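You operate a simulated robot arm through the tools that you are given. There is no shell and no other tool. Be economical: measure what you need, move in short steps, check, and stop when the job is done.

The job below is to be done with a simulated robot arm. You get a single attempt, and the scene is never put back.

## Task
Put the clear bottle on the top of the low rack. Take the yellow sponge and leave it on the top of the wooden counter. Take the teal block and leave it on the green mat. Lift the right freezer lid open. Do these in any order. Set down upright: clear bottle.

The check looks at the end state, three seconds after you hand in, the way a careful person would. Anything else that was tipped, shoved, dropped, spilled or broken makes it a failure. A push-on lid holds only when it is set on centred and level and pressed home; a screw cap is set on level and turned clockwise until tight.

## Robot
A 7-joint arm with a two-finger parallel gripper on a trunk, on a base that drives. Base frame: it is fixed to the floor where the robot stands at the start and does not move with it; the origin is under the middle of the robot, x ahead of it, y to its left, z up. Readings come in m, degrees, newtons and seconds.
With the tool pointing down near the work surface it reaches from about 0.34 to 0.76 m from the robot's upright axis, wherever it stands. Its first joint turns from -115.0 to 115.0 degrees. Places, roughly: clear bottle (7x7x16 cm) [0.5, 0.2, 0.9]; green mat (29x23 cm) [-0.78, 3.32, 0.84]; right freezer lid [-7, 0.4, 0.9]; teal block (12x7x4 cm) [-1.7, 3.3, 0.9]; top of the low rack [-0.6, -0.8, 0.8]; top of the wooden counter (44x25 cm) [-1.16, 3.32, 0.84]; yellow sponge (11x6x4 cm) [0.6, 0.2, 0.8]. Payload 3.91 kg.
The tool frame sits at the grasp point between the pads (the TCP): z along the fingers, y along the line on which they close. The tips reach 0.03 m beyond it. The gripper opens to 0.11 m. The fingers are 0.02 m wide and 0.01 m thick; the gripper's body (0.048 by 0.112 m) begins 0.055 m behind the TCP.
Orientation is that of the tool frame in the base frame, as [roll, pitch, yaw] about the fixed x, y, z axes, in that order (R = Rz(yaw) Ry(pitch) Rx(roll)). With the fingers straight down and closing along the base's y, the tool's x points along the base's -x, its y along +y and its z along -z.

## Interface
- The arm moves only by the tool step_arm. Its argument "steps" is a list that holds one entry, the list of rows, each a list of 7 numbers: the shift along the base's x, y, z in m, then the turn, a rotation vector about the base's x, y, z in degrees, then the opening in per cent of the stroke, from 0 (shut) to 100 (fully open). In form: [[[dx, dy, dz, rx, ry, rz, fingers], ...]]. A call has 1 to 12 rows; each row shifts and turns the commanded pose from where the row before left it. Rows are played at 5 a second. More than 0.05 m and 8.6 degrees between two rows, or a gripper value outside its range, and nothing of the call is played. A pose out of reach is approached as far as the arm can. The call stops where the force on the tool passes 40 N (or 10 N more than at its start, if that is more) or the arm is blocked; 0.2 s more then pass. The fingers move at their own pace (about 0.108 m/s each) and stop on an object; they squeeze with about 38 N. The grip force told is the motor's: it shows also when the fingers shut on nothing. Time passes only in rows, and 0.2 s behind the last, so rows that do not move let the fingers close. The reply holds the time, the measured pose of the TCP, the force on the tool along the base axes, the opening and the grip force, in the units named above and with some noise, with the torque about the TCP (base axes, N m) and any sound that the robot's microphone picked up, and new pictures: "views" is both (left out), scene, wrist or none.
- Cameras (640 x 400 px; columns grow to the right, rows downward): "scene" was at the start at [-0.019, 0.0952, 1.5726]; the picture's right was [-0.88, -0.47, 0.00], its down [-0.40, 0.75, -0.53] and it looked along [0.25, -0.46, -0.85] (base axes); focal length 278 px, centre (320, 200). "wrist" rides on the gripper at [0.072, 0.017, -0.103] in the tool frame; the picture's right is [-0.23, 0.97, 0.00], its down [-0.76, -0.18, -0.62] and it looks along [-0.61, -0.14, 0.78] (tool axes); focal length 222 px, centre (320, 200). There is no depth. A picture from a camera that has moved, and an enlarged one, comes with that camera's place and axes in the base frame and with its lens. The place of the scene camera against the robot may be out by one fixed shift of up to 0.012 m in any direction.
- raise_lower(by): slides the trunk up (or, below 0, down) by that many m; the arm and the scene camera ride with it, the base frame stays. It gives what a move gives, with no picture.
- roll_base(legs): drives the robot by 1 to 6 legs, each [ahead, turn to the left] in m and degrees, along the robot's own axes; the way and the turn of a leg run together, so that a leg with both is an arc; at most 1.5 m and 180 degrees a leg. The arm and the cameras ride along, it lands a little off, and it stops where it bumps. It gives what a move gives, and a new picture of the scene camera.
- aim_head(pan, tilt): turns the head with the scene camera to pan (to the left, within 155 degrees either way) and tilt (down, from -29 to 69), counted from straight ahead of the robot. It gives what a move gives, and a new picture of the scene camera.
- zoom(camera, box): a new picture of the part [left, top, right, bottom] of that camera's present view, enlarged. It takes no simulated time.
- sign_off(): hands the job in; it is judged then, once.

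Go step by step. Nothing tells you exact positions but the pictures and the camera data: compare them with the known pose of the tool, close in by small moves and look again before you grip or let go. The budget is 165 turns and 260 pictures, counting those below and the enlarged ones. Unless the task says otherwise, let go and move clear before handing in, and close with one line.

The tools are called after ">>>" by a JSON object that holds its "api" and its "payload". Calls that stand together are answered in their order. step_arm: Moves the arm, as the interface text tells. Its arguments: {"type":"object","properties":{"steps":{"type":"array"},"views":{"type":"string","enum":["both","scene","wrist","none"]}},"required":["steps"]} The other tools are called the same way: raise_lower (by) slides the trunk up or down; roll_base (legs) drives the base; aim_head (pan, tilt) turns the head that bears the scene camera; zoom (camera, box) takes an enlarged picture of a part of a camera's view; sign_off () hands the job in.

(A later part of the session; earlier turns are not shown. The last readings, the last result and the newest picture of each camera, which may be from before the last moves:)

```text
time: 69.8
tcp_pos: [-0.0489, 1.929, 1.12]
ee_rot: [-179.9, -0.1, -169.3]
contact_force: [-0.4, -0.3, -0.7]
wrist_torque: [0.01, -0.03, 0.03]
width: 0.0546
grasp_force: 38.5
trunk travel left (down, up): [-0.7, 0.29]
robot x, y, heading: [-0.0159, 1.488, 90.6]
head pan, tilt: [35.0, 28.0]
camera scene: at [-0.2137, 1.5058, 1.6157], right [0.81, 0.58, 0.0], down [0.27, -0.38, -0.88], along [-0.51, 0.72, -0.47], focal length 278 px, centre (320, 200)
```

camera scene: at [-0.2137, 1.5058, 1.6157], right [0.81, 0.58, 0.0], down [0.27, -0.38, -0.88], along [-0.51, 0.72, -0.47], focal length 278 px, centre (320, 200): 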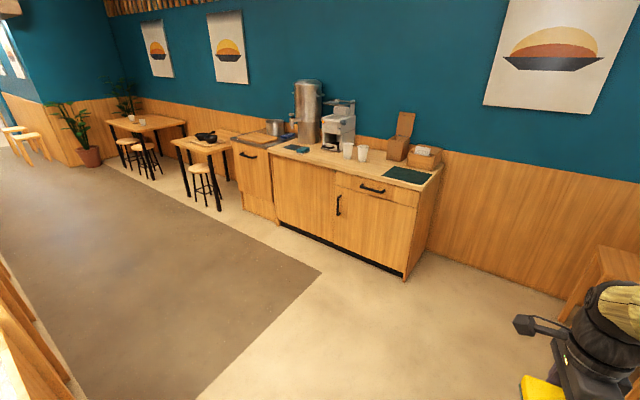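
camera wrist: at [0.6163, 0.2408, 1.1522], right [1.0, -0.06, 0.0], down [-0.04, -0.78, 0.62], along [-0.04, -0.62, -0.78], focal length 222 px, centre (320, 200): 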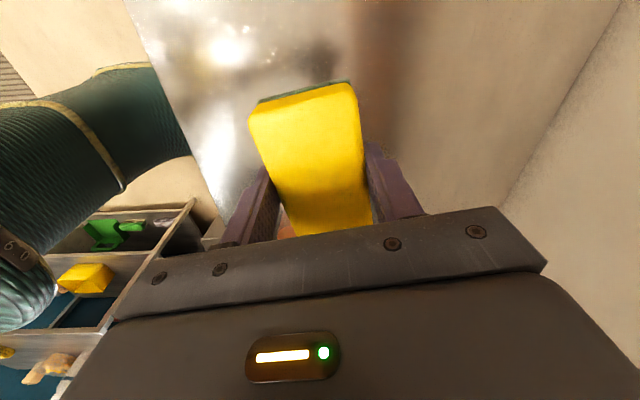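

The counter front edge is at about y 3.1, the mat and the teal block are visible, and there's free space in the middle. Driving diagonally.

>>> {"api": "roll_base", "payload": {"legs": [[0, 43], [1.45, 0], [0, -43.5]]}}

>>> {"api": "aim_head", "payload": {"pan": 10, "tilt": 45}}

```text
time: 83.8
tcp_pos: [-1.021, 2.9866, 1.1184]
ee_rot: [180.0, 0.1, -170.6]
contact_force: [1.2, 0.1, -0.9]
wrist_torque: [-0.05, 0.03, -0.01]
width: 0.0549
grasp_force: 37.8
trunk travel left (down, up): [-0.7, 0.29]
robot x, y, heading: [-1.0019, 2.5437, 89.3]
head pan, tilt: [35.0, 28.0]
camera scene: at [-1.197, 2.5678, 1.6158], right [0.83, 0.56, 0.0], down [0.26, -0.39, -0.88], along [-0.5, 0.73, -0.47], focal length 278 px, centre (320, 200)
```

scene: 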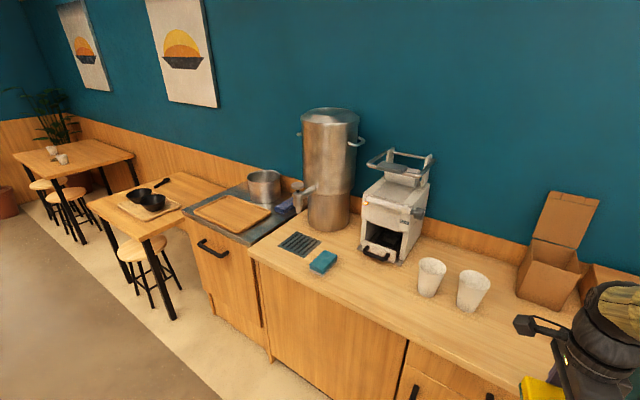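

```text
time: 84.7
tcp_pos: [-1.0214, 2.9859, 1.1192]
ee_rot: [180.0, 0.1, -170.6]
contact_force: [0.3, 0.0, 0.4]
wrist_torque: [0.0, 0.02, -0.01]
width: 0.0554
grasp_force: 38.0
trunk travel left (down, up): [-0.7, 0.29]
robot x, y, heading: [-1.0033, 2.5477, 89.3]
head pan, tilt: [10.0, 45.0]
camera scene: at [-1.1589, 2.5727, 1.59], right [0.99, 0.16, 0.0], down [0.12, -0.7, -0.71], along [-0.12, 0.7, -0.71], focal length 278 px, centre (320, 200)
```

scene: 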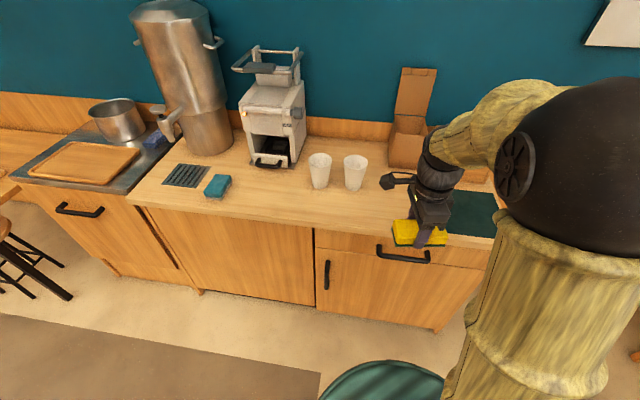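

I'll place the sponge in the free area at (-1.05, 3.27), clear of the cups. I'll roll slightly closer first, then extend above the spot.

>>> {"api": "roll_base", "payload": {"legs": [[0.08, 0]]}}

>>> {"api": "step_arm", "payload": {"steps": [[[-0.006, 0.04, 0, 0, 0, 0, 30], [-0.006, 0.04, 0, 0, 0, 0, 30], [-0.006, 0.04, 0, 0, 0, 0, 30], [-0.006, 0.04, 0, 0, 0, 0, 30], [-0.006, 0.04, 0, 0, 0, 0, 30], [0, 0, -0.04, 0, 0, 0, 30], [0, 0, -0.04, 0, 0, 0, 30], [0, 0, -0.04, 0, 0, 0, 30], [0, 0, 0, 0, 0, 0, 30]]]}}

>>> {"api": "zoom", "payload": {"camera": "scene", "box": [260, 100, 500, 250]}}

```text
time: 85.8
tcp_pos: [-1.0201, 3.0655, 1.1181]
ee_rot: [-179.9, 0.0, -170.6]
contact_force: [-0.5, 0.9, -0.2]
wrist_torque: [-0.04, 0.01, 0.0]
width: 0.0551
grasp_force: 37.9
trunk travel left (down, up): [-0.7, 0.29]
robot x, y, heading: [-0.9975, 2.6247, 89.3]
head pan, tilt: [10.0, 45.0]
camera scene: at [-1.1579, 2.6529, 1.5899], right [0.99, 0.16, 0.0], down [0.11, -0.7, -0.71], along [-0.11, 0.7, -0.71], focal length 278 px, centre (320, 200)
```

scene: 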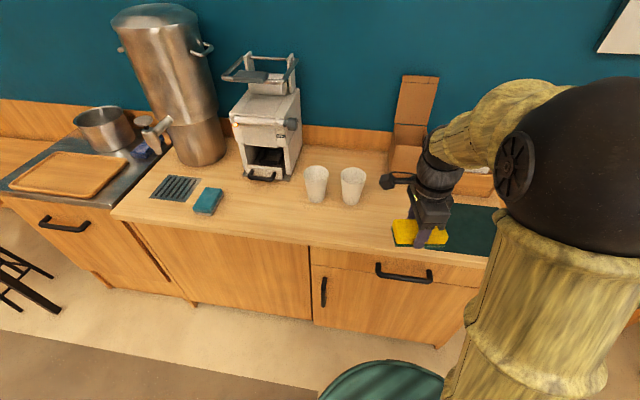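

```text
time: 87.8
tcp_pos: [-1.0508, 3.2673, 1.0004]
ee_rot: [180.0, 0.1, -170.6]
contact_force: [-0.5, 0.0, -0.8]
wrist_torque: [0.05, 0.0, 0.01]
width: 0.0548
grasp_force: 37.7
trunk travel left (down, up): [-0.7, 0.29]
robot x, y, heading: [-0.9975, 2.6299, 89.4]
head pan, tilt: [10.0, 45.0]
camera scene: at [-1.1579, 2.6515, 1.59], right [0.99, 0.16, 0.0], down [0.11, -0.7, -0.71], along [-0.11, 0.7, -0.71], focal length 278 px, centre (320, 200)
camera wrist: at [-1.1244, 3.2713, 1.1023], right [0.07, 1.0, 0.0], down [0.78, -0.05, 0.62], along [0.62, -0.04, -0.78], focal length 222 px, centre (320, 200)
```

scene: 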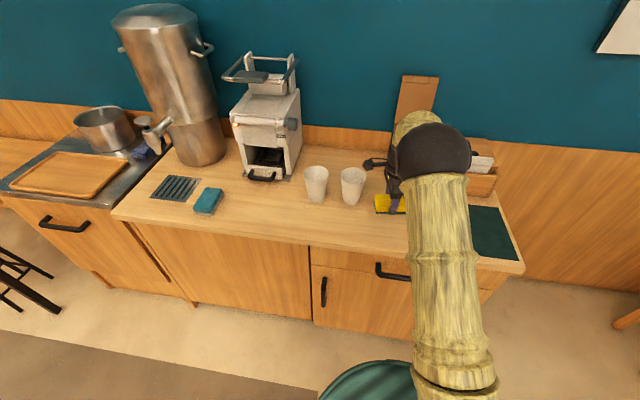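
wrist: 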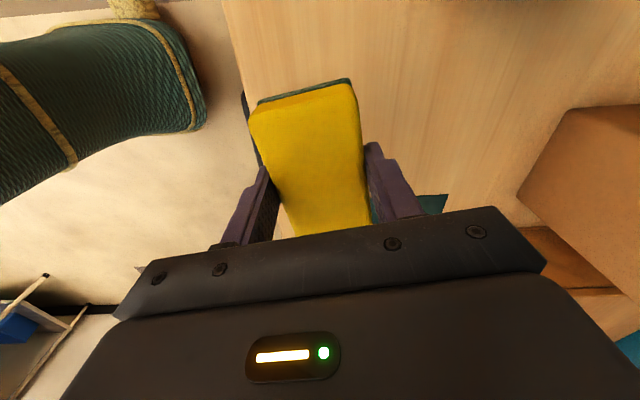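

```text
2.67 times, centred on (380, 175) of scene
camera zoom: at [-1.1579, 2.6515, 1.59], right [0.99, 0.16, 0.0], down [0.11, -0.7, -0.71], along [-0.11, 0.7, -0.71], focal length 741 px, centre (160, 267)
```

zoom: 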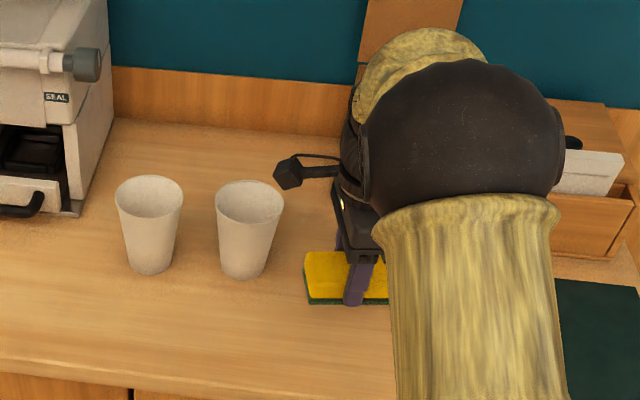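

Clear of the cups. Lowering the sponge.

>>> {"api": "step_arm", "payload": {"steps": [[[0, 0, -0.04, 0, 0, 0, 30], [0, 0, -0.04, 0, 0, 0, 30], [0, 0, -0.02, 0, 0, 0, 30], [0, 0, -0.01, 0, 0, 0, 30], [0, 0, 0, 0, 0, 0, 30]]], "views": "scene"}}

```text
time: 89.0
tcp_pos: [-1.0518, 3.2653, 0.8891]
ee_rot: [179.9, 0.0, -170.7]
contact_force: [0.0, 0.0, 7.7]
wrist_torque: [-0.15, -0.12, 0.02]
width: 0.0552
grasp_force: 38.2
trunk travel left (down, up): [-0.7, 0.29]
robot x, y, heading: [-1.0005, 2.63, 89.5]
head pan, tilt: [10.0, 45.0]
camera scene: at [-1.1579, 2.6508, 1.5901], right [0.99, 0.16, 0.0], down [0.11, -0.7, -0.71], along [-0.11, 0.7, -0.71], focal length 278 px, centre (320, 200)
```

scene: 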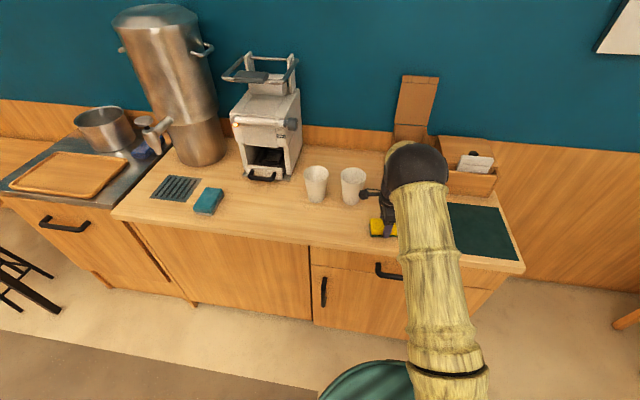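

Light contact felt; releasing and lifting straight up.

>>> {"api": "step_arm", "payload": {"steps": [[[0, 0, -0.001, 0, 0, 0, 55], [0, 0, 0, 0, 0, 0, 80], [0, 0, 0, 0, 0, 0, 100], [0, 0, 0, 0, 0, 0, 100], [0, 0, 0.03, 0, 0, 0, 100], [0, 0, 0.05, 0, 0, 0, 100], [0, 0, 0.05, 0, 0, 0, 100], [0, 0, 0.05, 0, 0, 0, 100], [0, 0, 0.05, 0, 0, 0, 100], [0, -0.05, 0, 0, 0, 0, 100], [0, -0.05, 0, 0, 0, 0, 100], [0, -0.05, 0, 0, 0, 0, 100]]]}}

```text
time: 91.6
tcp_pos: [-1.0502, 3.111, 1.1178]
ee_rot: [179.9, 0.1, -170.5]
contact_force: [-0.1, -0.4, 0.5]
wrist_torque: [0.01, 0.01, -0.01]
width: 0.1102
grasp_force: 0.1
trunk travel left (down, up): [-0.7, 0.29]
robot x, y, heading: [-0.9999, 2.6269, 89.2]
head pan, tilt: [10.0, 45.0]
camera scene: at [-1.1575, 2.65, 1.5901], right [0.99, 0.16, 0.0], down [0.11, -0.7, -0.71], along [-0.11, 0.7, -0.71], focal length 278 px, centre (320, 200)
camera wrist: at [-1.1244, 3.115, 1.2197], right [0.07, 1.0, 0.0], down [0.78, -0.05, 0.62], along [0.62, -0.04, -0.78], focal length 222 px, centre (320, 200)
```

scene: 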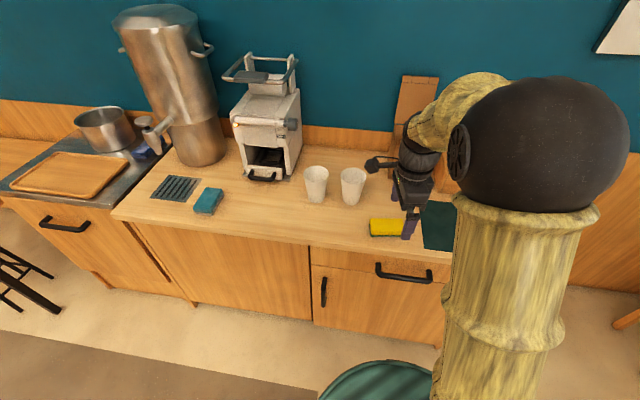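
wrist: 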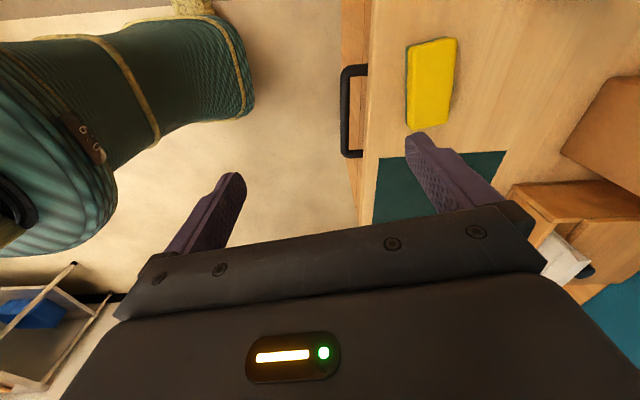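

The sponge rests flat on the counter. Next, the teal block at about (-1.68, 3.30): I'll reposition the base to the left.

>>> {"api": "roll_base", "payload": {"legs": [[0, -45], [-0.78, 0], [0, 45.5], [0.55, 0]]}}

>>> {"api": "aim_head", "payload": {"pan": 5, "tilt": 50}}

>>> {"api": "zoom", "payload": {"camera": "wrist", "box": [0, 0, 640, 400]}}

```text
time: 105.5
tcp_pos: [-1.6039, 3.1041, 1.1177]
ee_rot: [-179.9, 0.0, -170.5]
contact_force: [-0.4, 0.5, -0.5]
wrist_torque: [-0.01, -0.02, 0.02]
width: 0.11
grasp_force: 0.0
trunk travel left (down, up): [-0.7, 0.29]
robot x, y, heading: [-1.5511, 2.6183, 89.3]
head pan, tilt: [10.0, 45.0]
camera scene: at [-1.7104, 2.6425, 1.59], right [0.99, 0.16, 0.0], down [0.12, -0.7, -0.71], along [-0.12, 0.7, -0.71], focal length 278 px, centre (320, 200)
```

scene: 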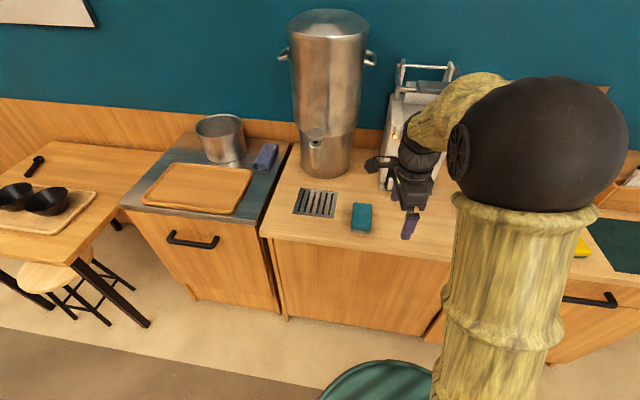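

```text
time: 106.2
tcp_pos: [-1.6041, 3.1031, 1.1163]
ee_rot: [180.0, 0.0, -170.4]
contact_force: [-0.7, -0.7, -0.5]
wrist_torque: [-0.02, 0.01, -0.01]
width: 0.11
grasp_force: 0.1
trunk travel left (down, up): [-0.7, 0.29]
robot x, y, heading: [-1.5498, 2.6175, 89.4]
head pan, tilt: [5.0, 50.0]
camera scene: at [-1.7031, 2.6385, 1.5831], right [1.0, 0.08, 0.0], down [0.06, -0.76, -0.64], along [-0.05, 0.64, -0.77], focal length 278 px, centre (320, 200)
```

scene: 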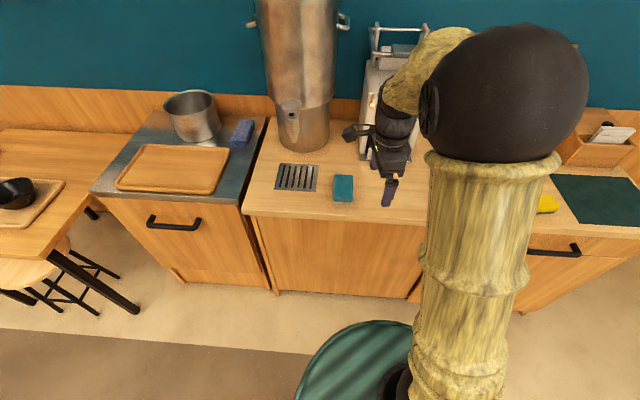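

```text
1.00 times, centred on (320, 200) of wrist (not enlarged: the box is as wide or as high as the picture)
camera zoom: at [-1.6782, 3.1073, 1.219], right [0.06, 1.0, 0.0], down [0.78, -0.05, 0.62], along [0.62, -0.04, -0.78], focal length 222 px, centre (320, 200)
```

zoom: 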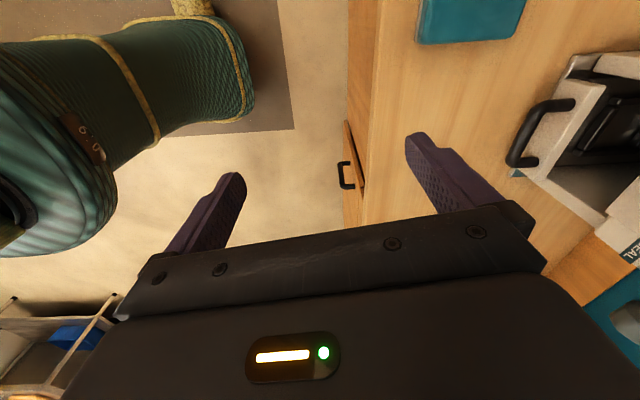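

>>> {"api": "zoom", "payload": {"camera": "scene", "box": [260, 140, 420, 240]}}

```text
4.00 times, centred on (340, 190) of scene
camera zoom: at [-1.7031, 2.6385, 1.5831], right [1.0, 0.08, 0.0], down [0.06, -0.76, -0.64], along [-0.05, 0.64, -0.77], focal length 1112 px, centre (240, 240)
```

zoom: 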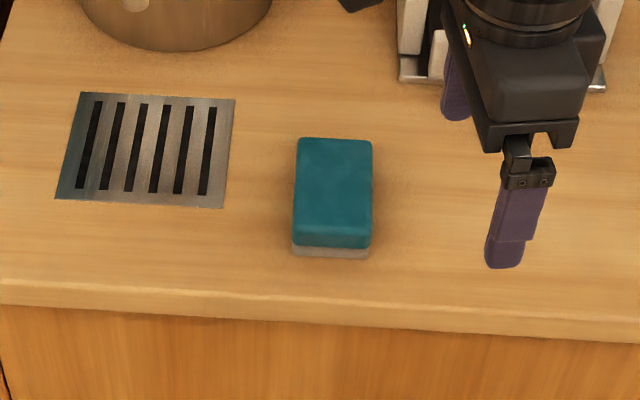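

The block centre is at about (-1.673, 3.288), its long axis along y. I'll turn the gripper +80.5° and go above it.

>>> {"api": "step_arm", "payload": {"steps": [[[-0.007, 0.0185, 0, 0, 0, 8, 100], [-0.007, 0.0185, 0, 0, 0, 8, 100], [-0.007, 0.0185, 0, 0, 0, 8, 100], [-0.007, 0.0185, 0, 0, 0, 8, 100], [-0.007, 0.0185, 0, 0, 0, 8, 100], [-0.007, 0.0185, 0, 0, 0, 8, 100], [-0.007, 0.0185, 0, 0, 0, 8, 100], [-0.007, 0.0185, 0, 0, 0, 8, 100], [-0.007, 0.0185, 0, 0, 0, 8, 100], [-0.006, 0.0185, 0, 0, 0, 8.4, 100], [0, 0, -0.04, 0, 0, 0, 100], [0, 0, -0.02, 0, 0, 0, 100]]]}}

```text
time: 108.8
tcp_pos: [-1.6737, 3.287, 1.0578]
ee_rot: [-180.0, 0.0, -90.0]
contact_force: [1.1, -0.1, 0.3]
wrist_torque: [0.0, -0.01, 0.0]
width: 0.1102
grasp_force: 0.1
trunk travel left (down, up): [-0.7, 0.29]
robot x, y, heading: [-1.555, 2.6211, 89.4]
head pan, tilt: [5.0, 50.0]
camera scene: at [-1.7031, 2.6388, 1.5831], right [1.0, 0.08, 0.0], down [0.06, -0.76, -0.64], along [-0.05, 0.64, -0.77], focal length 278 px, centre (320, 200)
camera wrist: at [-1.6901, 3.2143, 1.1593], right [-0.97, 0.23, 0.0], down [0.18, 0.76, 0.62], along [0.14, 0.61, -0.78], focal length 222 px, centre (320, 200)
```

scene: 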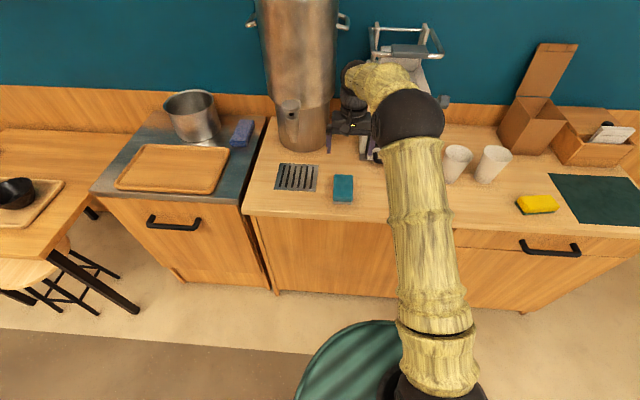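
wrist: 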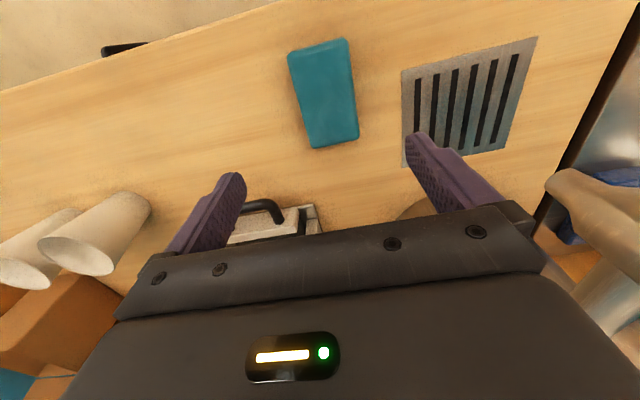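

Per the wrist view the block centre is at (-1.683, 3.283), aligned. Descending.

>>> {"api": "step_arm", "payload": {"steps": [[[-0.009, -0.003, -0.03, 0, 0, 0, 100], [0, 0, -0.04, 0, 0, 0, 100], [0, 0, -0.04, 0, 0, 0, 100], [0, 0, -0.04, 0, 0, 0, 100], [0, 0, -0.016, 0, 0, 0, 100], [0, 0, 0, 0, 0, 0, 100]]]}}

```text
time: 110.2
tcp_pos: [-1.6833, 3.2855, 0.8905]
ee_rot: [180.0, -0.1, -90.1]
contact_force: [-0.2, -0.3, -0.4]
wrist_torque: [-0.02, 0.0, 0.04]
width: 0.1099
grasp_force: 0.0
trunk travel left (down, up): [-0.7, 0.29]
robot x, y, heading: [-1.5541, 2.6154, 89.3]
head pan, tilt: [5.0, 50.0]
camera scene: at [-1.703, 2.6385, 1.5831], right [1.0, 0.08, 0.0], down [0.06, -0.76, -0.64], along [-0.05, 0.64, -0.77], focal length 278 px, centre (320, 200)
camera wrist: at [-1.7006, 3.2126, 0.9931], right [-0.97, 0.23, 0.0], down [0.18, 0.76, 0.62], along [0.14, 0.61, -0.78], focal length 222 px, centre (320, 200)
```

scene: 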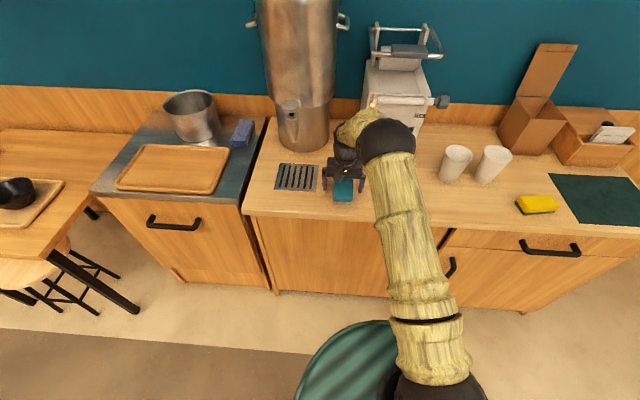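
wrist: 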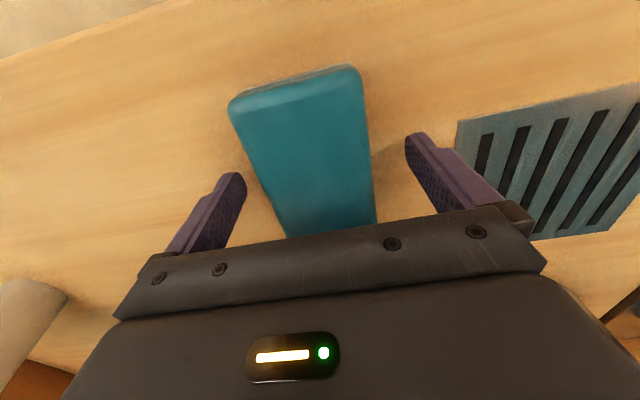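

>>> {"api": "step_arm", "payload": {"steps": [[[0.002, 0, -0.007, 0, 0, 0, 100], [0, 0, 0, 0, 0, 0, 70], [0, 0, 0, 0, 0, 0, 40], [0, 0, 0, 0, 0, 0, 40], [0, 0, 0, 0, 0, 0, 40], [0, 0, 0.02, 0, 0, 0, 40], [0, 0, 0.04, 0, 0, 0, 40], [0, 0, 0.05, 0, 0, 0, 40], [0, 0, 0.05, 0, 0, 0, 40], [0, 0, 0.05, 0, 0, 0, 40], [0.02, -0.04, 0, 0, 0, 0, 40], [0.02, -0.04, 0, 0, 0, 0, 40]]]}}

```text
time: 112.8
tcp_pos: [-1.6399, 3.208, 1.0961]
ee_rot: [180.0, 0.1, -90.1]
contact_force: [0.4, 1.0, -1.0]
wrist_torque: [0.01, 0.0, 0.01]
width: 0.0664
grasp_force: 38.4
trunk travel left (down, up): [-0.7, 0.29]
robot x, y, heading: [-1.5502, 2.6183, 89.5]
head pan, tilt: [5.0, 50.0]
camera scene: at [-1.7026, 2.6376, 1.5831], right [1.0, 0.08, 0.0], down [0.06, -0.76, -0.64], along [-0.05, 0.64, -0.77], focal length 278 px, centre (320, 200)
camera wrist: at [-1.6572, 3.1342, 1.1975], right [-0.97, 0.23, 0.0], down [0.18, 0.76, 0.62], along [0.14, 0.61, -0.78], focal length 222 px, centre (320, 200)
```

scene: 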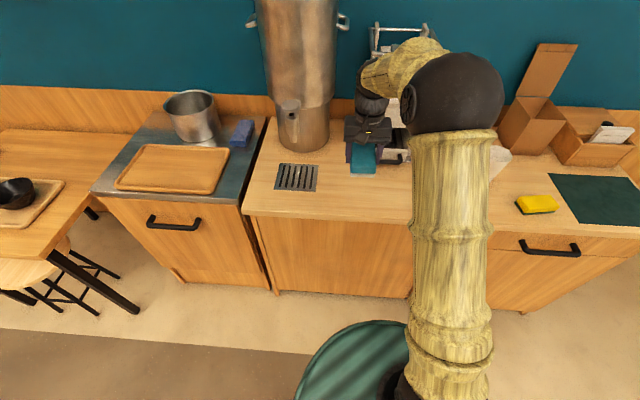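
wrist: 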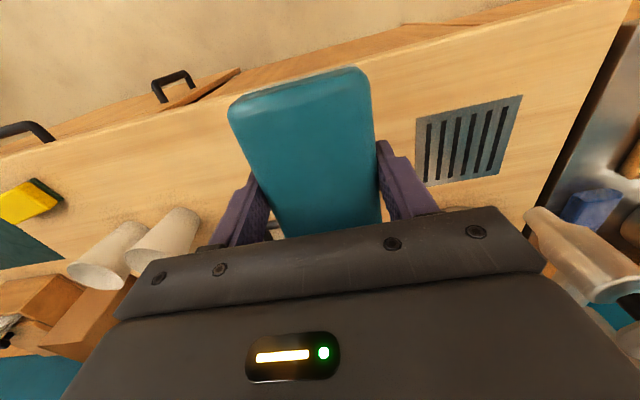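

Block held (width 0.066). I'll tuck in and shift the base to face the green mat.

>>> {"api": "step_arm", "payload": {"steps": [[[0.02, -0.04, 0, 0, 0, 0, 40], [0.02, -0.04, 0, 0, 0, 0, 40], [0.01, -0.04, 0, 0, 0, 0, 40]]], "views": "none"}}

>>> {"api": "roll_base", "payload": {"legs": [[0, 60], [-0.82, 0], [0, -59.5], [0.4, 0]]}}

>>> {"api": "aim_head", "payload": {"pan": 15, "tilt": 50}}

```text
time: 113.6
tcp_pos: [-1.5927, 3.0841, 1.0948]
ee_rot: [180.0, 0.2, -90.1]
contact_force: [0.5, -0.6, 0.2]
wrist_torque: [-0.02, -0.01, -0.01]
width: 0.0665
grasp_force: 37.6
trunk travel left (down, up): [-0.7, 0.29]
robot x, y, heading: [-1.5503, 2.6162, 89.2]
head pan, tilt: [5.0, 50.0]
```

```text
time: 128.7
tcp_pos: [-0.9086, 3.0801, 1.0951]
ee_rot: [179.9, 0.0, -88.6]
contact_force: [0.4, 0.6, -1.8]
wrist_torque: [0.0, 0.03, 0.0]
width: 0.0665
grasp_force: 38.3
trunk travel left (down, up): [-0.7, 0.29]
robot x, y, heading: [-0.8567, 2.6095, 90.8]
head pan, tilt: [5.0, 50.0]
camera scene: at [-1.0057, 2.6298, 1.583], right [0.99, 0.1, 0.0], down [0.08, -0.76, -0.64], along [-0.07, 0.64, -0.77], focal length 278 px, centre (320, 200)
```

scene: 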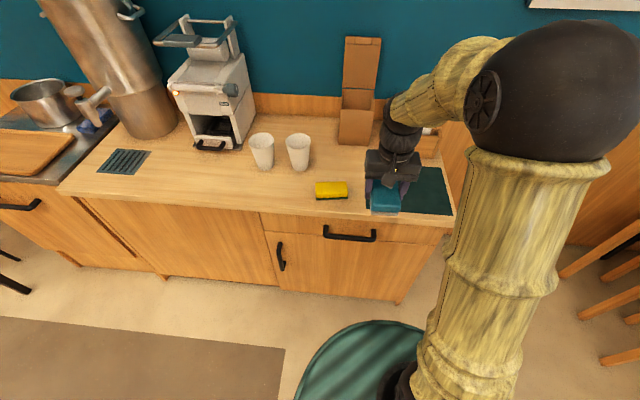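

```text
time: 129.4
tcp_pos: [-0.9077, 3.0798, 1.0946]
ee_rot: [-179.9, 0.0, -88.7]
contact_force: [-0.6, -0.8, -0.3]
wrist_torque: [0.01, 0.0, 0.04]
width: 0.0661
grasp_force: 37.9
trunk travel left (down, up): [-0.7, 0.29]
robot x, y, heading: [-0.8514, 2.6123, 90.8]
head pan, tilt: [15.0, 50.0]
camera scene: at [-1.0188, 2.6267, 1.5831], right [0.96, 0.27, 0.0], down [0.21, -0.74, -0.64], along [-0.18, 0.62, -0.77], focal length 278 px, centre (320, 200)
```

scene: 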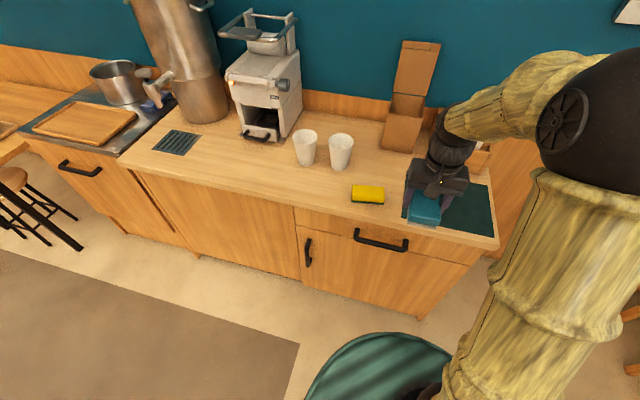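

The mat spans about x -0.92…-0.63, y 3.23…3.46. I'll extend above its middle.

>>> {"api": "step_arm", "payload": {"steps": [[[0.022, 0.04, 0, 0, 0, 0, 40], [0.022, 0.04, 0, 0, 0, 0, 40], [0.022, 0.04, 0, 0, 0, 0, 40], [0.022, 0.04, 0, 0, 0, 0, 40], [0.022, 0.04, 0, 0, 0, 0, 40], [0.02, 0.04, 0, 0, 0, 0, 40], [0, 0, -0.04, 0, 0, 0, 40], [0, 0, -0.04, 0, 0, 0, 40], [0, 0, -0.04, 0, 0, 0, 40], [0, 0, 0, 0, 0, 0, 40]]]}}

```text
time: 131.6
tcp_pos: [-0.778, 3.3205, 0.9726]
ee_rot: [179.9, -0.1, -88.7]
contact_force: [-1.1, 0.4, -0.6]
wrist_torque: [-0.01, 0.02, 0.03]
width: 0.0664
grasp_force: 37.9
trunk travel left (down, up): [-0.7, 0.29]
robot x, y, heading: [-0.8544, 2.61, 91.0]
head pan, tilt: [15.0, 50.0]
camera scene: at [-1.0189, 2.6265, 1.5831], right [0.96, 0.28, 0.0], down [0.21, -0.74, -0.64], along [-0.18, 0.62, -0.77], focal length 278 px, centre (320, 200)
camera wrist: at [-0.7919, 3.2464, 1.0736], right [-0.98, 0.2, 0.0], down [0.16, 0.77, 0.62], along [0.13, 0.61, -0.78], focal length 222 px, centre (320, 200)
```

scene: 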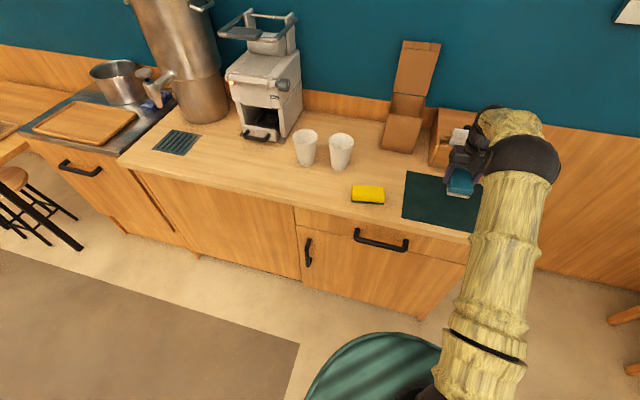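
wrist: 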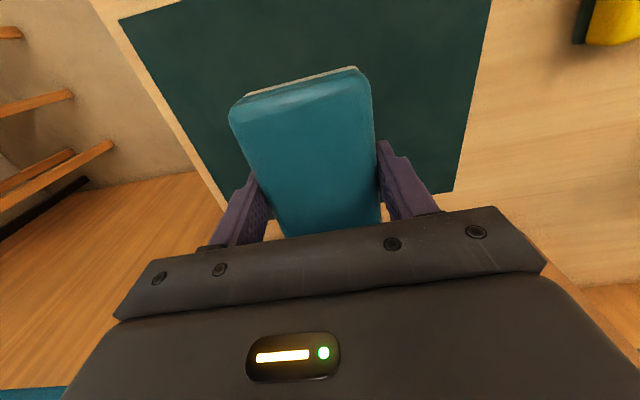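

The block is over the mat's middle. Lowering to contact.

>>> {"api": "step_arm", "payload": {"steps": [[[0, 0.005, -0.04, 0, 0, 0, 40], [0, 0, -0.03, 0, 0, 0, 40], [0, 0, -0.008, 0, 0, 0, 40], [0, 0, -0.005, 0, 0, 0, 40], [0, 0, 0, 0, 0, 0, 40]]], "views": "wrist"}}

```text
time: 132.8
tcp_pos: [-0.777, 3.3254, 0.8906]
ee_rot: [-179.9, 0.1, -88.5]
contact_force: [-0.7, -0.3, -1.0]
wrist_torque: [0.0, -0.02, 0.02]
width: 0.0663
grasp_force: 38.3
trunk travel left (down, up): [-0.7, 0.29]
robot x, y, heading: [-0.8553, 2.6125, 91.0]
head pan, tilt: [15.0, 50.0]
camera wrist: at [-0.792, 3.2514, 0.993], right [-0.98, 0.2, 0.0], down [0.16, 0.77, 0.62], along [0.13, 0.61, -0.78], focal length 222 px, centre (320, 200)
```

wrist: 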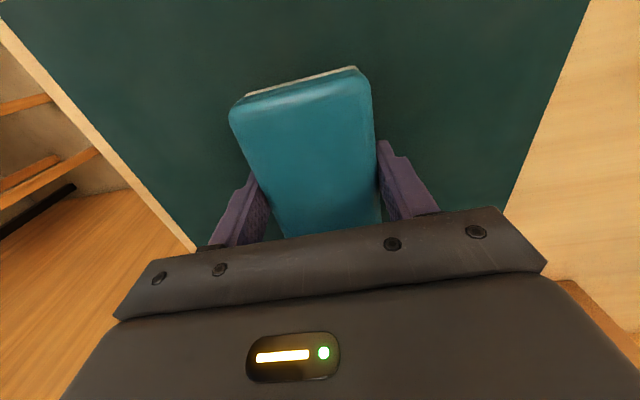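

>>> {"api": "step_arm", "payload": {"steps": [[[0, 0, -0.003, 0, 0, 0, 40], [0, 0, -0.003, 0, 0, 0, 40], [0, 0, 0, 0, 0, 0, 40]]], "views": "none"}}

```text
time: 133.6
tcp_pos: [-0.7774, 3.3244, 0.8844]
ee_rot: [179.9, 0.0, -88.6]
contact_force: [1.8, -0.7, -1.1]
wrist_torque: [0.02, 0.02, -0.01]
width: 0.0661
grasp_force: 38.0
trunk travel left (down, up): [-0.7, 0.29]
robot x, y, heading: [-0.8538, 2.6099, 91.1]
head pan, tilt: [15.0, 50.0]
```

>>> {"api": "step_arm", "payload": {"steps": [[[0, 0, -0.003, 0, 0, 0, 40], [0, 0, -0.002, 0, 0, 0, 40], [0, 0, 0, 0, 0, 0, 40]]], "views": "none"}}

```text
time: 134.4
tcp_pos: [-0.7777, 3.3229, 0.8842]
ee_rot: [180.0, 0.4, -88.5]
contact_force: [-1.4, 3.8, 24.7]
wrist_torque: [-0.84, 0.1, -0.03]
width: 0.0665
grasp_force: 38.4
trunk travel left (down, up): [-0.7, 0.29]
robot x, y, heading: [-0.8516, 2.6081, 91.0]
head pan, tilt: [15.0, 50.0]
```

Contact. Ease off slightly, release, lift and check.

>>> {"api": "step_arm", "payload": {"steps": [[[0, 0, 0.003, 0, 0, 0, 40], [0, 0, 0, 0, 0, 0, 65], [0, 0, 0, 0, 0, 0, 85], [0, 0, 0, 0, 0, 0, 100], [0, 0, 0, 0, 0, 0, 100], [0, 0, 0.03, 0, 0, 0, 100], [0, 0, 0.05, 0, 0, 0, 100], [0, 0, 0.05, 0, 0, 0, 100], [0, 0, 0.05, 0, 0, 0, 100], [0, -0.05, 0.03, 0, 0, 0, 100], [0, -0.05, 0, 0, 0, 0, 100], [0, -0.05, 0, 0, 0, 0, 100]]]}}

```text
refused: row 10 steps farther than a row can; nothing moved
```

>>> {"api": "step_arm", "payload": {"steps": [[[0, 0, 0.003, 0, 0, 0, 40], [0, 0, 0, 0, 0, 0, 65], [0, 0, 0, 0, 0, 0, 85], [0, 0, 0, 0, 0, 0, 100], [0, 0, 0, 0, 0, 0, 100], [0, 0, 0.03, 0, 0, 0, 100], [0, 0, 0.05, 0, 0, 0, 100], [0, 0, 0.05, 0, 0, 0, 100], [0, 0, 0.05, 0, 0, 0, 100], [0, -0.04, 0.02, 0, 0, 0, 100], [0, -0.05, 0, 0, 0, 0, 100], [0, -0.05, 0, 0, 0, 0, 100]]]}}

```text
time: 137.0
tcp_pos: [-0.7786, 3.184, 1.0872]
ee_rot: [-179.9, 0.1, -88.6]
contact_force: [-0.1, -0.3, 0.4]
wrist_torque: [0.0, 0.04, -0.02]
width: 0.1098
grasp_force: 0.0
trunk travel left (down, up): [-0.7, 0.29]
robot x, y, heading: [-0.8556, 2.6098, 91.1]
head pan, tilt: [15.0, 50.0]
camera scene: at [-1.019, 2.6251, 1.5831], right [0.96, 0.28, 0.0], down [0.21, -0.74, -0.64], along [-0.18, 0.62, -0.77], focal length 278 px, centre (320, 200)
camera wrist: at [-0.7928, 3.111, 1.1891], right [-0.98, 0.2, 0.0], down [0.16, 0.76, 0.63], along [0.13, 0.61, -0.78], focal length 222 px, centre (320, 200)
```

scene: 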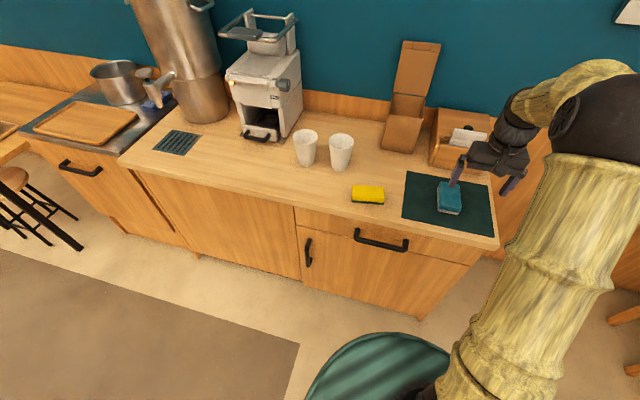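
wrist: 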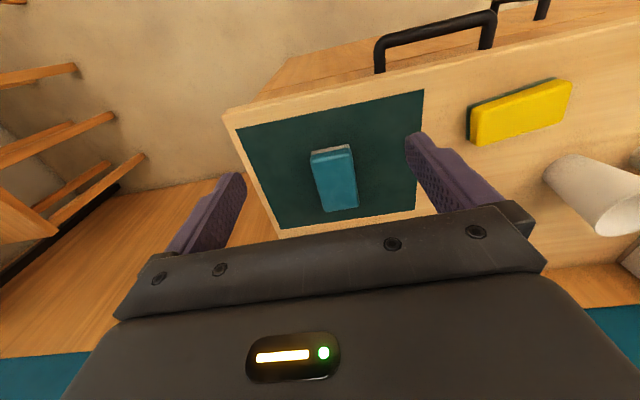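

The block lies on the mat, and everything else there is undisturbed. Now the freezer: I'll tuck the arm and drive back the way I came, then turn down the aisle.

>>> {"api": "step_arm", "payload": {"steps": [[[-0.015, -0.04, 0, 0, 0, 0, 100], [-0.015, -0.04, 0, 0, 0, 0, 100], [-0.015, -0.04, 0, 0, 0, 0, 100], [-0.015, -0.03, 0, 0, 0, 0, 100]]], "views": "none"}}

>>> {"api": "roll_base", "payload": {"legs": [[0, 35], [-1.36, 0], [0, -36], [-1.5, 0], [0, 90]]}}

>>> {"api": "aim_head", "payload": {"pan": 0, "tilt": 22}}

```text
time: 138.0
tcp_pos: [-0.8372, 3.0347, 1.0855]
ee_rot: [179.9, 0.1, -88.5]
contact_force: [-0.6, -0.5, -0.2]
wrist_torque: [0.02, -0.04, -0.01]
width: 0.11
grasp_force: 0.1
trunk travel left (down, up): [-0.7, 0.29]
robot x, y, heading: [-0.854, 2.6083, 90.9]
head pan, tilt: [15.0, 50.0]
```

```text
time: 164.7
tcp_pos: [-0.4746, 0.0201, 1.0853]
ee_rot: [179.9, 0.1, 1.4]
contact_force: [0.0, 0.2, 0.6]
wrist_torque: [-0.01, -0.01, 0.01]
width: 0.1099
grasp_force: 0.1
trunk travel left (down, up): [-0.7, 0.29]
robot x, y, heading: [-0.0516, 0.0023, -179.2]
head pan, tilt: [15.0, 50.0]
camera scene: at [-0.0552, -0.1683, 1.5831], right [-0.27, 0.96, 0.0], down [0.74, 0.21, -0.64], along [-0.62, -0.18, -0.77], focal length 278 px, centre (320, 200)
```

scene: 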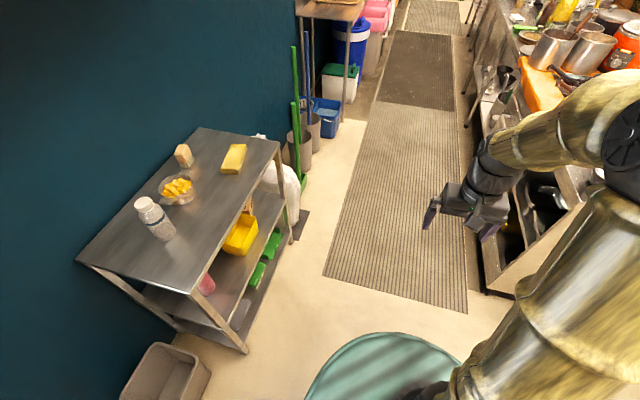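

```text
time: 165.6
tcp_pos: [-0.4753, 0.0201, 1.0847]
ee_rot: [-180.0, 0.0, 1.4]
contact_force: [-1.3, -0.8, -0.3]
wrist_torque: [-0.01, -0.04, 0.02]
width: 0.1097
grasp_force: 0.1
trunk travel left (down, up): [-0.7, 0.29]
robot x, y, heading: [-0.0548, 0.0036, -179.1]
head pan, tilt: [0.0, 22.0]
camera scene: at [-0.074, -0.1487, 1.6253], right [-0.02, 1.0, 0.0], down [0.38, 0.01, -0.93], along [-0.93, -0.02, -0.38], focal length 278 px, centre (320, 200)
```

scene: 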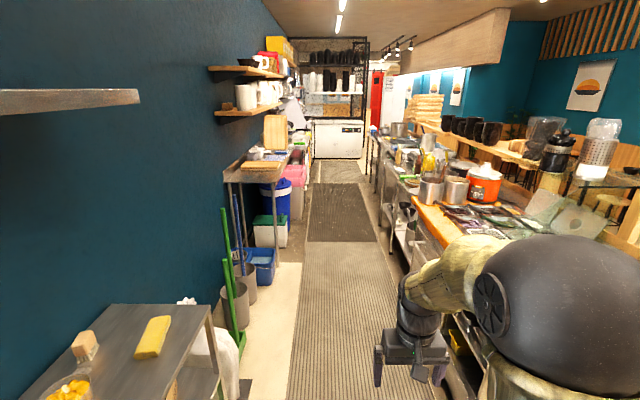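

The aisle is clear, with its centre line at about y 0.05. Driving down it in stages.

>>> {"api": "roll_base", "payload": {"legs": [[0, -1.8], [1.4, 0], [1.4, 0]]}}

```text
time: 182.2
tcp_pos: [-3.3137, 0.0819, 1.0858]
ee_rot: [-180.0, 0.0, -1.2]
contact_force: [0.0, 0.8, -0.4]
wrist_torque: [0.01, 0.03, 0.05]
width: 0.1099
grasp_force: 0.1
trunk travel left (down, up): [-0.7, 0.29]
robot x, y, heading: [-2.8913, 0.0433, 178.3]
head pan, tilt: [0.0, 22.0]
camera scene: at [-2.9211, -0.1045, 1.6254], right [0.03, 1.0, 0.0], down [0.37, -0.01, -0.93], along [-0.93, 0.03, -0.37], focal length 278 px, centre (320, 200)
```

scene: 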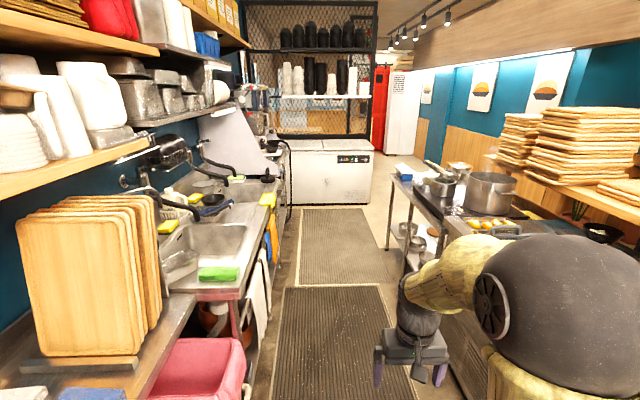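

The freezer is ahead, its front at about x -6.6, seam at y about 0.06, right lid about y 0.06–0.70. Driving closer.

>>> {"api": "roll_base", "payload": {"legs": [[1.2, 0], [1.1, 0]]}}

>>> {"api": "zoom", "payload": {"camera": "scene", "box": [220, 60, 540, 260]}}

```text
time: 195.4
tcp_pos: [-5.6072, 0.1608, 1.0855]
ee_rot: [-180.0, 0.0, -1.1]
contact_force: [0.5, 0.0, 0.1]
wrist_torque: [-0.01, 0.01, 0.02]
width: 0.1099
grasp_force: 0.1
trunk travel left (down, up): [-0.7, 0.29]
robot x, y, heading: [-5.1828, 0.1289, 178.4]
head pan, tilt: [0.0, 22.0]
camera scene: at [-5.2137, -0.0238, 1.6254], right [0.03, 1.0, 0.0], down [0.37, -0.01, -0.93], along [-0.93, 0.03, -0.38], focal length 278 px, centre (320, 200)
```

scene: 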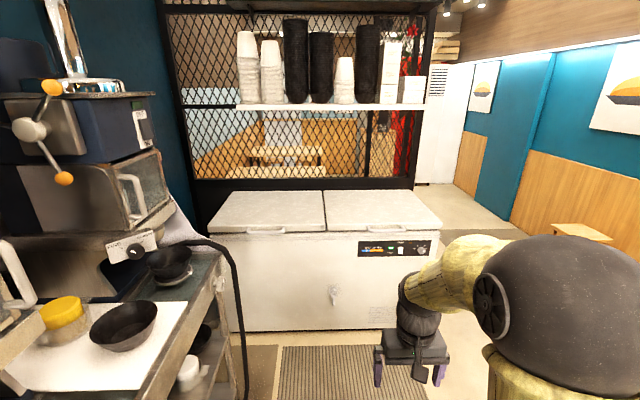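

```text
2.00 times, centred on (380, 160) of scene
camera zoom: at [-5.2137, -0.0238, 1.6254], right [0.03, 1.0, 0.0], down [0.37, -0.01, -0.93], along [-0.93, 0.03, -0.38], focal length 556 px, centre (200, 280)
```

zoom: 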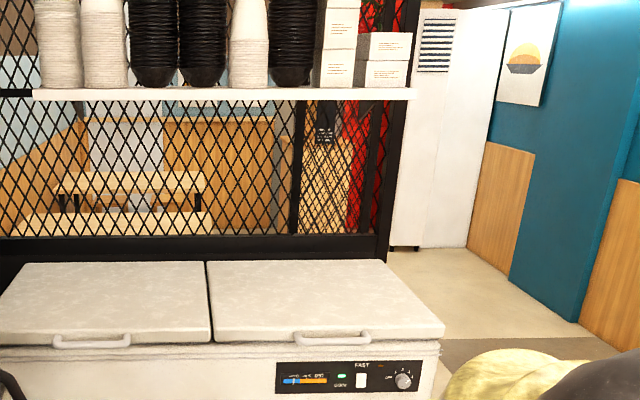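

The right lid has a bar handle at its front, about (-6.6, 0.40, 0.87), with a rear hinge near x -7.15. I'll move in front of it and look closely.

>>> {"api": "roll_base", "payload": {"legs": [[0, -20.4], [0.7, 0], [0, 22]]}}

>>> {"api": "aim_head", "payload": {"pan": -8, "tilt": 42}}

>>> {"api": "zoom", "payload": {"camera": "wrist", "box": [0, 0, 640, 400]}}

```text
time: 203.0
tcp_pos: [-6.2613, 0.4035, 1.0851]
ee_rot: [180.0, 0.0, 1.2]
contact_force: [0.5, -0.4, 0.1]
wrist_torque: [-0.02, -0.01, 0.0]
width: 0.1103
grasp_force: 0.0
trunk travel left (down, up): [-0.7, 0.29]
robot x, y, heading: [-5.8353, 0.3814, -179.4]
head pan, tilt: [0.0, 22.0]
camera scene: at [-5.8609, 0.2341, 1.6254], right [-0.02, 1.0, 0.0], down [0.37, 0.01, -0.93], along [-0.93, -0.01, -0.37], focal length 278 px, centre (320, 200)
```

scene: 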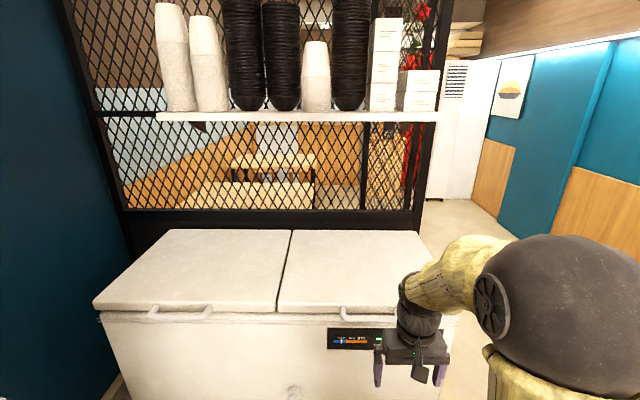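

```text
time: 203.8
tcp_pos: [-6.2615, 0.4029, 1.0844]
ee_rot: [180.0, 0.0, 1.3]
contact_force: [0.4, -0.1, 0.4]
wrist_torque: [0.0, 0.02, -0.02]
width: 0.1101
grasp_force: 0.1
trunk travel left (down, up): [-0.7, 0.29]
robot x, y, heading: [-5.8418, 0.3834, -179.0]
head pan, tilt: [-8.0, 42.0]
camera scene: at [-5.8511, 0.246, 1.5944], right [0.12, 0.99, 0.0], down [0.66, -0.08, -0.74], along [-0.74, 0.09, -0.67], focal length 278 px, centre (320, 200)
```

scene: 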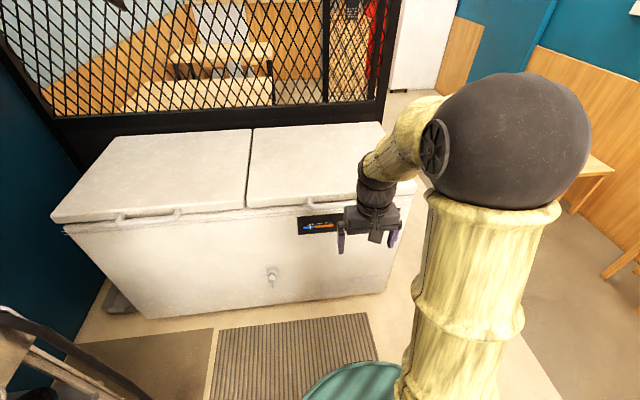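

```text
1.00 times, centred on (320, 200) of wrist (not enlarged: the box is as wide or as high as the picture)
camera zoom: at [-6.1888, 0.3871, 1.1875], right [-0.2, -0.98, 0.0], down [-0.77, 0.16, 0.62], along [-0.61, 0.13, -0.78], focal length 222 px, centre (320, 200)
```

zoom: 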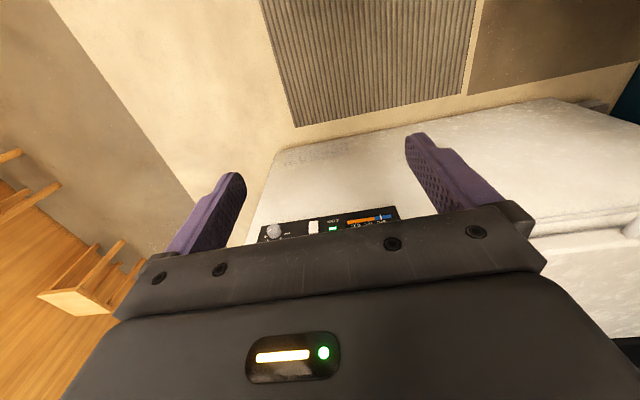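

>>> {"api": "zoom", "payload": {"camera": "scene", "box": [80, 180, 240, 280]}}

>>> {"api": "zoom", "payload": {"camera": "scene", "box": [240, 160, 400, 260]}}

```text
4.00 times, centred on (160, 230) of scene
camera zoom: at [-5.8511, 0.246, 1.5944], right [0.12, 0.99, 0.0], down [0.66, -0.08, -0.74], along [-0.74, 0.09, -0.67], focal length 1112 px, centre (960, 80)
```

zoom: 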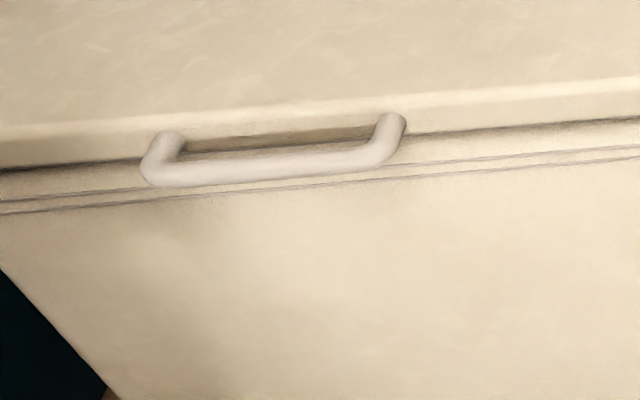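

```text
4.00 times, centred on (320, 210) of scene
camera zoom: at [-5.8511, 0.246, 1.5944], right [0.12, 0.99, 0.0], down [0.66, -0.08, -0.74], along [-0.74, 0.09, -0.67], focal length 1112 px, centre (320, 160)
```

zoom: 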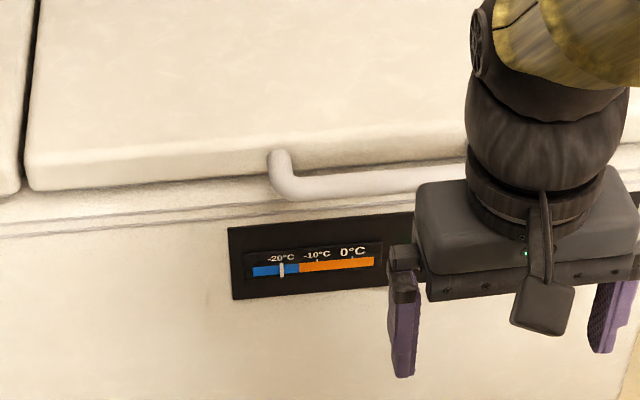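

The handle is a U-bar, about 2 cm thick and 4 cm proud of the lid, at about (-6.62, 0.395, 0.867). The plan is to bring the fingers in horizontally beneath it, lift, then push the lid up and back. First I'll turn the tool to horizontal.

>>> {"api": "step_arm", "payload": {"steps": [[[-0.018, 0, 0, 0, 8.2, 0, 60], [-0.018, 0, 0, 0, 8.2, 0, 40], [-0.018, 0, 0, 0, 8.2, 0, 40], [-0.018, 0, 0, 0, 8.2, 0, 40], [-0.018, 0, 0, 0, 8.2, 0, 40], [-0.018, 0, 0, 0, 8.2, 0, 40], [-0.018, 0, 0, 0, 8.2, 0, 40], [-0.018, 0, 0, 0, 8.2, 0, 40], [-0.018, 0, 0, 0, 8.2, 0, 40], [-0.018, 0, 0, 0, 8.2, 0, 40], [0, 0, 0, 0, 8, 0, 40]]]}}

```text
time: 206.2
tcp_pos: [-6.4415, 0.4027, 1.0856]
ee_rot: [-86.9, 88.7, 93.2]
contact_force: [-0.4, -0.7, 0.7]
wrist_torque: [0.04, -0.02, 0.01]
width: 0.0438
grasp_force: 0.1
trunk travel left (down, up): [-0.7, 0.29]
robot x, y, heading: [-5.8375, 0.3839, -178.7]
head pan, tilt: [-8.0, 42.0]
camera scene: at [-5.8518, 0.2461, 1.5943], right [0.12, 0.99, 0.0], down [0.66, -0.08, -0.74], along [-0.74, 0.09, -0.67], focal length 278 px, centre (320, 200)
camera wrist: at [-6.3388, 0.3877, 1.0113], right [0.0, -0.98, 0.2], down [0.62, 0.16, 0.76], along [-0.78, 0.13, 0.61], focal length 222 px, centre (320, 200)
```

scene: 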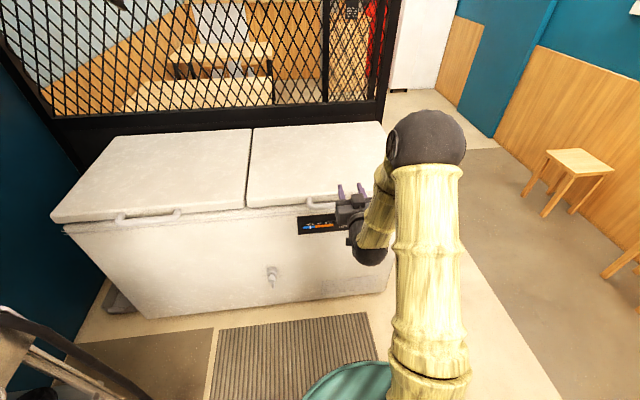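
wrist: 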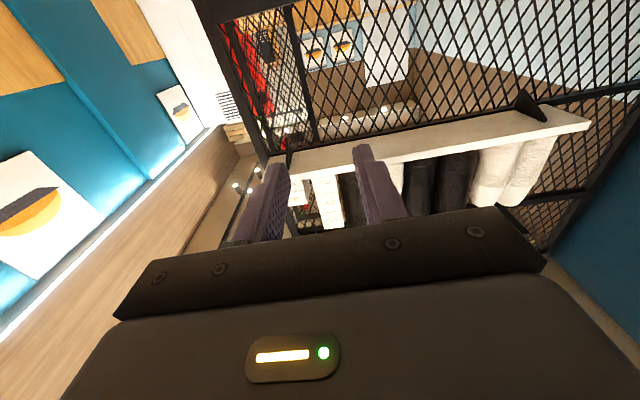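

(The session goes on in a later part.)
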